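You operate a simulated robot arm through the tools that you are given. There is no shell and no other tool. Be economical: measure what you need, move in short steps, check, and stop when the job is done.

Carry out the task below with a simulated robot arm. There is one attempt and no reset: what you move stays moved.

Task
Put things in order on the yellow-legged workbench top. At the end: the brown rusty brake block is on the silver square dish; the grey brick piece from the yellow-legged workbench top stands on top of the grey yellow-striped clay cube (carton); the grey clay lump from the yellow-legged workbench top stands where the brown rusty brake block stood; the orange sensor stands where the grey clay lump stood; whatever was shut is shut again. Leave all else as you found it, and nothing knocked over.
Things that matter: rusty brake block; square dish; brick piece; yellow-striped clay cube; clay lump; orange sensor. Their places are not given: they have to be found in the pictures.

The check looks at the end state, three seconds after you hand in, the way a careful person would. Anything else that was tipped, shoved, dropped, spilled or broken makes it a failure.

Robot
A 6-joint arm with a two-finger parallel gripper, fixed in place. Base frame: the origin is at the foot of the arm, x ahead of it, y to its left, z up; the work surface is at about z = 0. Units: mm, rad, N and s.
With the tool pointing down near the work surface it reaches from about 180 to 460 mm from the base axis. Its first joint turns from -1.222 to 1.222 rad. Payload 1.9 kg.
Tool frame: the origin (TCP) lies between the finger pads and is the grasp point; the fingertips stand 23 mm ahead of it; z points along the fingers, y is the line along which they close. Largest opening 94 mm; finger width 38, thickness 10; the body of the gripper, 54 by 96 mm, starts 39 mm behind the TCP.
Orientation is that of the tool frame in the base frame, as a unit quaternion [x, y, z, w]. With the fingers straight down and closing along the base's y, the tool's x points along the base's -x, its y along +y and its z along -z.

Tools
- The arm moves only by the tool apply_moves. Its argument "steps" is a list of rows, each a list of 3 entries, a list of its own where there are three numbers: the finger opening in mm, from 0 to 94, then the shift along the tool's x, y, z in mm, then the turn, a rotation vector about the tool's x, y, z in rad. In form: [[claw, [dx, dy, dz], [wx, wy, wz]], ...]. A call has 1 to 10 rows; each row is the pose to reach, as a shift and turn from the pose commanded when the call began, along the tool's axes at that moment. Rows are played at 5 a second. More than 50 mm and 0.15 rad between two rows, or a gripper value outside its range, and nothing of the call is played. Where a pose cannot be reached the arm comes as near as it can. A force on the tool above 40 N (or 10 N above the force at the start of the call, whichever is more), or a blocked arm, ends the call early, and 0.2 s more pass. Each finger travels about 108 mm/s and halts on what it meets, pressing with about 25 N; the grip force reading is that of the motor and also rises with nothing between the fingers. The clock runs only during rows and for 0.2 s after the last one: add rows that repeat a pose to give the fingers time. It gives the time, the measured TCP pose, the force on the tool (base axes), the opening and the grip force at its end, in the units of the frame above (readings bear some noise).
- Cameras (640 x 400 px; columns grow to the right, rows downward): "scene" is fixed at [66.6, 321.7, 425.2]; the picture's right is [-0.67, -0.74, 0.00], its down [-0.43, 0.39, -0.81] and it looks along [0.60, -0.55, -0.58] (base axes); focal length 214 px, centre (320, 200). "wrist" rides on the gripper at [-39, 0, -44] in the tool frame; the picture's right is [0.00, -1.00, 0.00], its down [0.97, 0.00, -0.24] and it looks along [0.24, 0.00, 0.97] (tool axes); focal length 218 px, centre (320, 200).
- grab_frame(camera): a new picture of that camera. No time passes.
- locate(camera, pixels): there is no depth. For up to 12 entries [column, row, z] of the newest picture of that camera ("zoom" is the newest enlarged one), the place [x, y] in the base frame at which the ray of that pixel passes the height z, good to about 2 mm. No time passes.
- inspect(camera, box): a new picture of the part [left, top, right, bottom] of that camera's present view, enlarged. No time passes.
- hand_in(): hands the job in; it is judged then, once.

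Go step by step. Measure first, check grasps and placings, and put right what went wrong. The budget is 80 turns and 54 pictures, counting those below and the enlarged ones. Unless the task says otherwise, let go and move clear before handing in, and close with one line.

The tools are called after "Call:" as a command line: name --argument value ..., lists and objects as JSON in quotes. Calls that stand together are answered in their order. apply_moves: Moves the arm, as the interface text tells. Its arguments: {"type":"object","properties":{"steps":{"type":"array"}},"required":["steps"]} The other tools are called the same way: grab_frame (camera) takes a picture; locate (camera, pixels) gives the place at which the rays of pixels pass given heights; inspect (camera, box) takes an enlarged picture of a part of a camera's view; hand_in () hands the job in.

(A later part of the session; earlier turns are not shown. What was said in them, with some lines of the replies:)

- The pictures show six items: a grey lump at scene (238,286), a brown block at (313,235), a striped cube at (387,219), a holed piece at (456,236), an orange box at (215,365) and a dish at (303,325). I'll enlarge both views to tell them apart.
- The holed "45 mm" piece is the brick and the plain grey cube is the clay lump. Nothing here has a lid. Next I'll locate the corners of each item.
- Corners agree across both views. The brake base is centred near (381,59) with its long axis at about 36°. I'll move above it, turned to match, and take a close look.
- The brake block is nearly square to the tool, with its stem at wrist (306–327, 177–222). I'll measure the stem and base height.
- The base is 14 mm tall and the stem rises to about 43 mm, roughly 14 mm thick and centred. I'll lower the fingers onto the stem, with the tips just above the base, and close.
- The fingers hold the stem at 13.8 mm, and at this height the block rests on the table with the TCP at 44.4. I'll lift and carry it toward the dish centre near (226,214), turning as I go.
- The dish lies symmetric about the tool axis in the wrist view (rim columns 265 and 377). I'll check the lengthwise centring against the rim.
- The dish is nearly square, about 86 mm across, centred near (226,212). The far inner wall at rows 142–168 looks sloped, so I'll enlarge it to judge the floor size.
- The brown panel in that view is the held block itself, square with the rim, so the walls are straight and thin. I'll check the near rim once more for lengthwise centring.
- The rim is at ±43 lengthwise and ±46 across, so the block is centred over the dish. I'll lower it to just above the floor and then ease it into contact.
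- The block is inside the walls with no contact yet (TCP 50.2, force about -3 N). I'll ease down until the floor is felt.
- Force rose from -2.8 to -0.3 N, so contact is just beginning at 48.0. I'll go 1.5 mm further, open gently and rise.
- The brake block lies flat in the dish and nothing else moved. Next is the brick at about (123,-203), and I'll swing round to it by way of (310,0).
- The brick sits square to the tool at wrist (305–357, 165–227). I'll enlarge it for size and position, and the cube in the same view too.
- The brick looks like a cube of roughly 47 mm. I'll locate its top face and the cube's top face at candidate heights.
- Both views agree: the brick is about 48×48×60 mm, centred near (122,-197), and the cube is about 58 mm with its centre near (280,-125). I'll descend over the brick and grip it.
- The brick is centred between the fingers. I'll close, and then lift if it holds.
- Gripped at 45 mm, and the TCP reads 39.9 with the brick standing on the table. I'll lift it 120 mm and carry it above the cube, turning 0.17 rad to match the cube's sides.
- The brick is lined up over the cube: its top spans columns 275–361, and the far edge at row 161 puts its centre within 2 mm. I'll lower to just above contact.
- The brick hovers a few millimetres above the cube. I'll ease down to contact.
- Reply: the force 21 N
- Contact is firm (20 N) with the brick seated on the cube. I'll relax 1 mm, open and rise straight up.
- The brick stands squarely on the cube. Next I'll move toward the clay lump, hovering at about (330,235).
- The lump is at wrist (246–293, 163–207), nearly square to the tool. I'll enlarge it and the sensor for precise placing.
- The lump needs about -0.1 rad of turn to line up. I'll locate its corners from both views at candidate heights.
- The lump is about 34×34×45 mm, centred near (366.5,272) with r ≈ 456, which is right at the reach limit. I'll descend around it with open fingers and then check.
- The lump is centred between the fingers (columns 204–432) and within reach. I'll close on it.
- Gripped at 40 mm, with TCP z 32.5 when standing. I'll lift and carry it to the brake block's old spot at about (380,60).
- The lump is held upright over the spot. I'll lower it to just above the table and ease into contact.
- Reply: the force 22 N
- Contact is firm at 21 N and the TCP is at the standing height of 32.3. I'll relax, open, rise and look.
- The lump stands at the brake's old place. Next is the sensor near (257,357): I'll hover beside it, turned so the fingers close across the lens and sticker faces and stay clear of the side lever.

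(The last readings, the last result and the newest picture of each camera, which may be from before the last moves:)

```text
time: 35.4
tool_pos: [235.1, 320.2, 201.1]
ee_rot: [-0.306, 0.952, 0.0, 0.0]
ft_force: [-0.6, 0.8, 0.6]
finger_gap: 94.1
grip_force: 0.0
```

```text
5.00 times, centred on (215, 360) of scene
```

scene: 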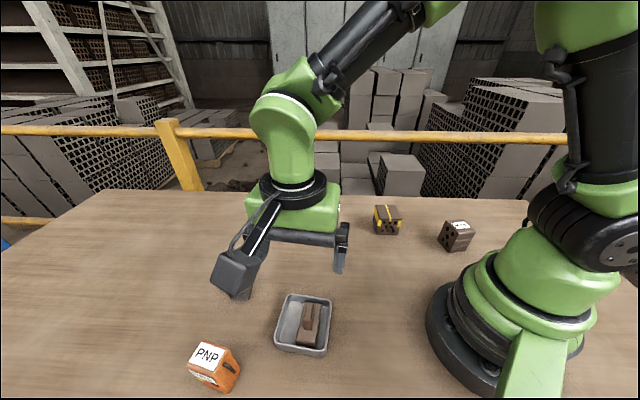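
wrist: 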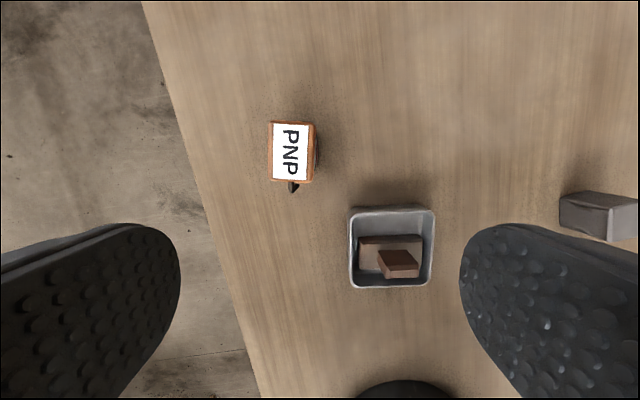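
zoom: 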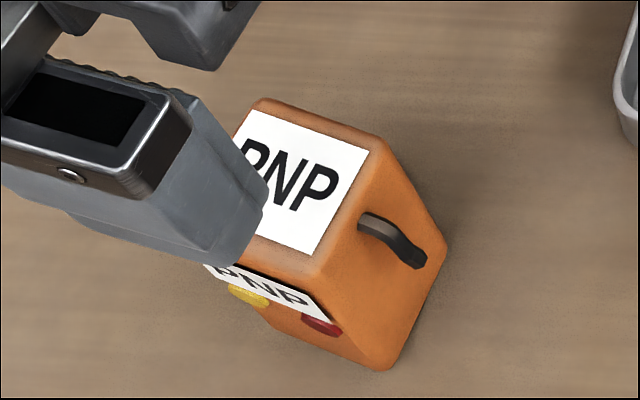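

The sensor is nearly square to the tool: its top is at wrist (269–316, 121–183), with the lever at (293,187) on the near side. I'll enlarge it and locate the corners.

Call:
inspect --camera "wrist" --box '[240, 105, 350, 205]'

Call:
locate --camera "wrist" --pixels '[[269, 121, 75], [316, 123, 75], [313, 183, 75], [269, 182, 75], [269, 121, 65], [316, 123, 65], [313, 183, 65], [269, 182, 65], [293, 193, 55]]'

Call:
locate --camera "scene" --pixels '[[202, 340.4, 75], [229.3, 349, 75], [215, 371.8, 75], [187.7, 364.3, 75], [202, 340.4, 65], [229.3, 349, 65], [215, 371.8, 65], [187.7, 364.3, 65], [228.2, 393.5, 0], [240, 370, 0]]'

```text
4.00 times, centred on (295, 155) of wrist
```

zoom: 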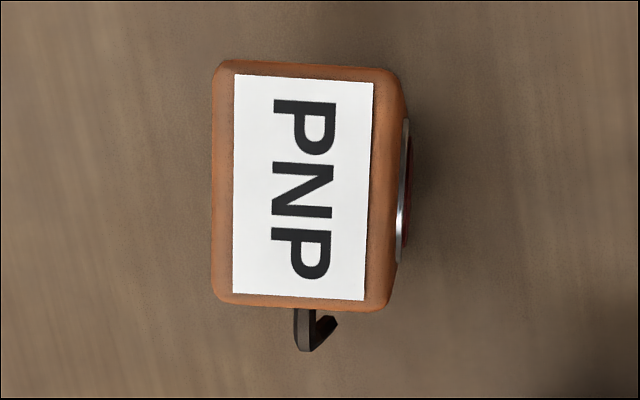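

```text
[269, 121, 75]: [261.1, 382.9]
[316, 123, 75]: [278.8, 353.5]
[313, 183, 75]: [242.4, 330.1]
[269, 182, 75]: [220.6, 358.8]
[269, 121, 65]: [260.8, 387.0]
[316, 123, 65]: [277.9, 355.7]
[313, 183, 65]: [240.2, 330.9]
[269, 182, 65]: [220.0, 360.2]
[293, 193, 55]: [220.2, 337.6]
```

```text
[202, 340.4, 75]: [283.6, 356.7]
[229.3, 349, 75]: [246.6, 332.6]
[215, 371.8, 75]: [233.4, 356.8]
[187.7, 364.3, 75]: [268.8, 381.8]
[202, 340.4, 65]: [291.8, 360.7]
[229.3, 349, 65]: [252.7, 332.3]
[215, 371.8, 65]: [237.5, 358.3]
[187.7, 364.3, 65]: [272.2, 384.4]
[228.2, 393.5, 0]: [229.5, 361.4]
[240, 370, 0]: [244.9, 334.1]
```

Reconciling the two views gives a sensor height of about 85 mm and a centre near (252,358). I'll descend around it, keeping the TCP at about 56 mm so the palm clears its top.

Call:
apply_moves --steps '[[94, [-18, 11, 0], [0, 0, 0]], [94, [-36, 21.5, 5], [0, 0, 0]], [94, [-36, 21.5, 45], [0, 0, 0]], [94, [-36, 21.5, 80], [0, 0, 0]], [94, [-36, 21.5, 80], [0, 0, 0]]]'

Call:
grab_frame --camera "wrist"

Call:
inspect --camera "scene" --box '[140, 250, 300, 400]'

```text
time: 36.6
tool_pos: [251.9, 358.5, 121.5]
ee_rot: [-0.304, 0.953, 0.001, 0.0]
ft_force: [0.3, 0.7, 0.0]
finger_gap: 93.9
grip_force: 0.1
```

```text
14 pictures are left
```

wrist: 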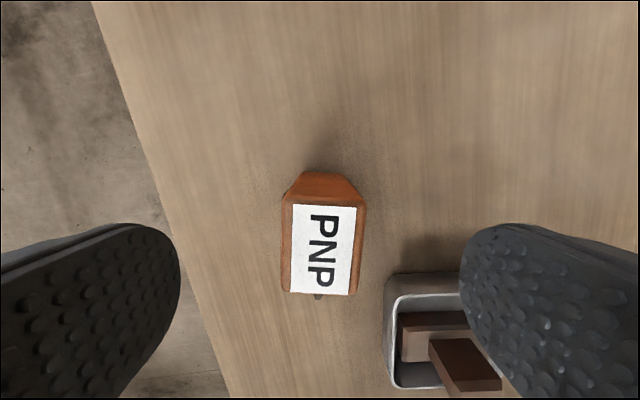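

```text
2.67 times, centred on (220, 325) of scene
```

zoom: 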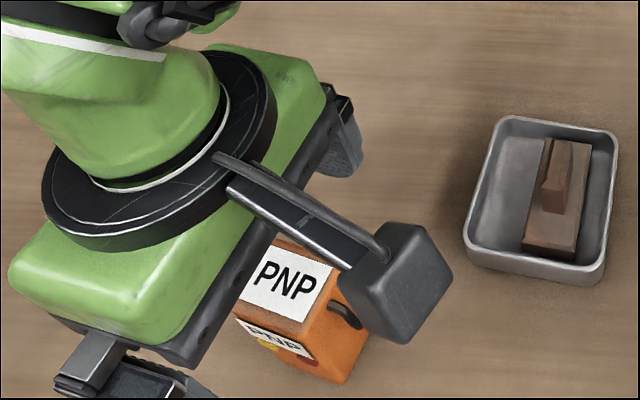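

The sensor is centred in the tool (columns 281–365), needing only a small 0.045 rad turn. The lever is outside the finger path. I'll go down to TCP z ≈ 55 and close.

Call:
apply_moves --steps '[[94, [0, -1, 30], [0, 0, 0.045]], [94, [0, -1, 52], [0, 0, 0.045]], [94, [0, -1, 65], [0, 0, 0.045]], [94, [0, -1, 65], [0, 0, 0.045]], [60, [0, -1, 65], [0, 0, 0.045]], [15, [0, -1, 65], [0, 0, 0.045]], [15, [0, -1, 65], [0, 0, 0.045]], [15, [0, -1, 65], [0, 0, 0.045]]]'

Call:
grab_frame --camera "wrist"

```text
time: 38.4
tool_pos: [253.0, 359.5, 56.4]
ee_rot: [-0.283, 0.959, 0.002, 0.0]
ft_force: [0.2, 0.0, -0.5]
finger_gap: 34.0
grip_force: 25.1
```

```text
12 pictures are left
```

wrist: 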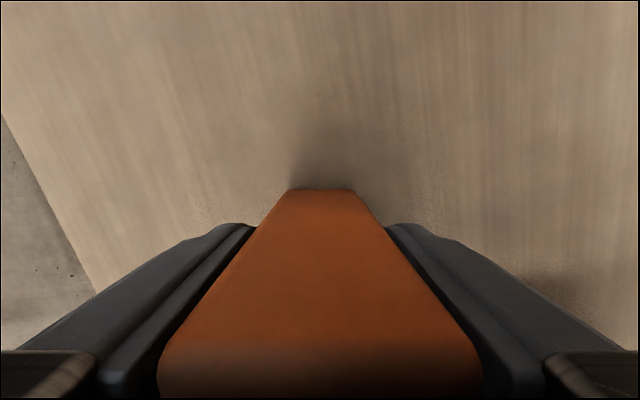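

The sensor is gripped at 34 mm, with TCP z 56.4 when standing. I'll lift 30 mm and carry it to the lump's old spot at (366,272).

Call:
apply_moves --steps '[[15, [0, 0, -15], [0, 0, 0]], [15, [0, 0, -30], [0, 0, 0]], [15, [-12, -34, -30], [0, 0, 0]], [15, [-24, -68, -30], [0, 0, 0]], [15, [-36, -102, -30], [0, 0, 0]], [15, [-47, -135, -30], [0, 0, 0]], [15, [-47, -135, -30], [0, 0, 0]], [15, [-47, -135, -30], [0, 0, 0]]]'

Call:
inspect --camera "scene" --box '[160, 200, 340, 340]'

```text
time: 40.2
tool_pos: [365.6, 270.6, 85.6]
ee_rot: [-0.284, 0.959, 0.001, 0.0]
ft_force: [0.5, -0.1, -1.2]
finger_gap: 33.8
grip_force: 25.1
```

```text
2.86 times, centred on (250, 270) of scene
```

zoom: 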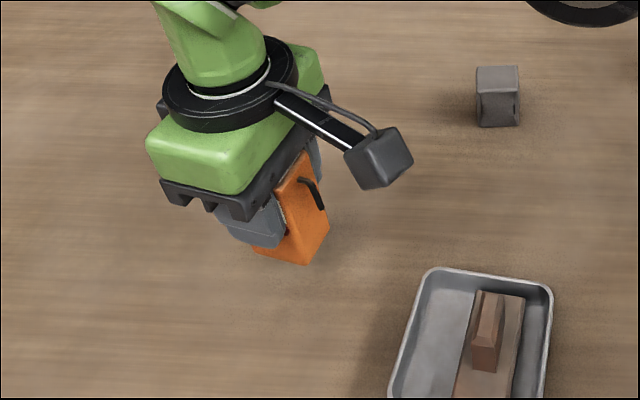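

The spot is reached at (365.6,270.6) with the sensor upright. I'll lower 27 mm and then ease into contact.

Call:
apply_moves --steps '[[15, [-0.5, 1, 15], [0, 0, 0]], [15, [-0.5, 1, 24], [0, 0, 0]], [15, [-0.5, 1, 27], [0, 0, 0]], [15, [-0.5, 1, 28.5], [0, 0, 0]], [15, [-0.5, 1, 28.5], [0, 0, 0]]]'

```text
time: 41.4
tool_pos: [365.3, 271.3, 58.1]
ee_rot: [-0.283, 0.959, 0.0, 0.001]
ft_force: [0.9, -0.1, -1.7]
finger_gap: 33.6
grip_force: 25.7
```

Call:
apply_moves --steps '[[15, [0, 0, 1], [0, 0, 0]], [15, [0, 0, 2], [0, 0, 0]], [15, [0, 0, 2], [0, 0, 0]]]'

```text
time: 42.2
tool_pos: [366.1, 271.1, 56.0]
ee_rot: [-0.283, 0.959, 0.002, 0.0]
ft_force: [-2.3, -1.2, 7.0]
finger_gap: 34.1
grip_force: 25.4
```

The sensor is on the table (7 N, z 56.0). I'll open, rise straight up and withdraw.

Call:
apply_moves --steps '[[15, [0, 0, 0], [0, 0, 0]], [45, [0, 0, -0.5], [0, 0, 0]], [70, [0, 0, -0.5], [0, 0, 0]], [90, [0, 0, -0.5], [0, 0, 0]], [90, [0, 0, -30], [0, 0, 0]], [94, [0, 0, -70], [0, 0, 0]], [94, [0, 0, -110], [0, 0, 0]], [94, [20, 0, -150], [0, 0, 0]], [94, [50, -20, -180], [0, 0, 0]]]'

Call:
grab_frame --camera "scene"

Call:
grab_frame --camera "wrist"

Call:
inspect --camera "scene" --box '[180, 240, 350, 370]'

```text
time: 44.2
tool_pos: [335.3, 225.4, 236.3]
ee_rot: [-0.283, 0.959, 0.0, 0.0]
ft_force: [-0.1, -0.3, 0.0]
finger_gap: 94.0
grip_force: 0.0
```

```text
10 pictures are left
```

scene: 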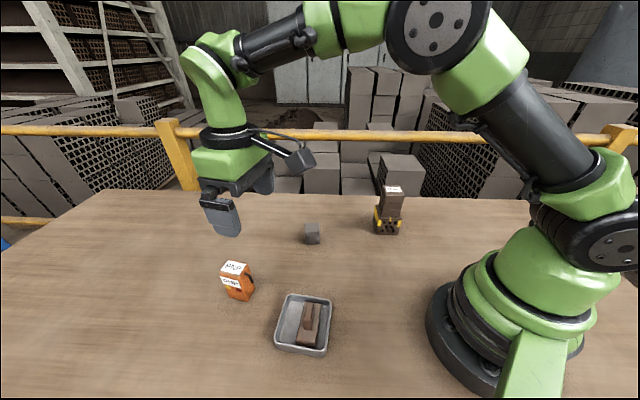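

```text
9 pictures are left
```

wrist: 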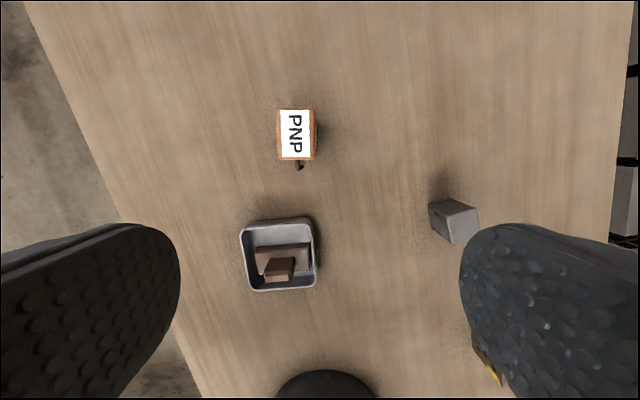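

```text
3.08 times, centred on (265, 305) of scene
```

zoom: 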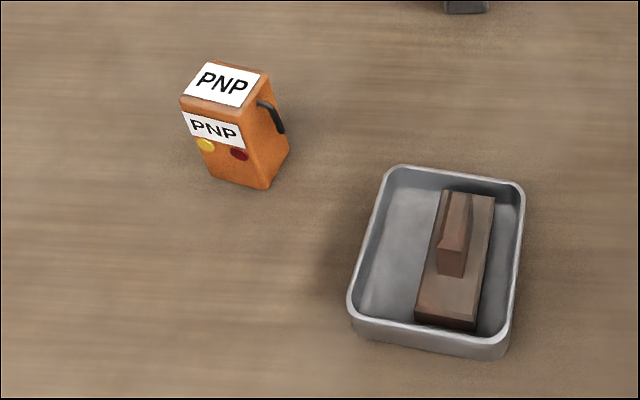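

The pictures show every item upright in its place: brake block flat in the dish, brick on the striped cube, lump at the brake's old spot, and sensor at the lump's old spot. The gripper is open and clear, so I'll hand in.

Call:
hand_in

```text
The job is handed in.
```

The job is handed in: the last pictures showed all four items in their places and upright, nothing else looked disturbed, and I found nothing that had been shut to close again.
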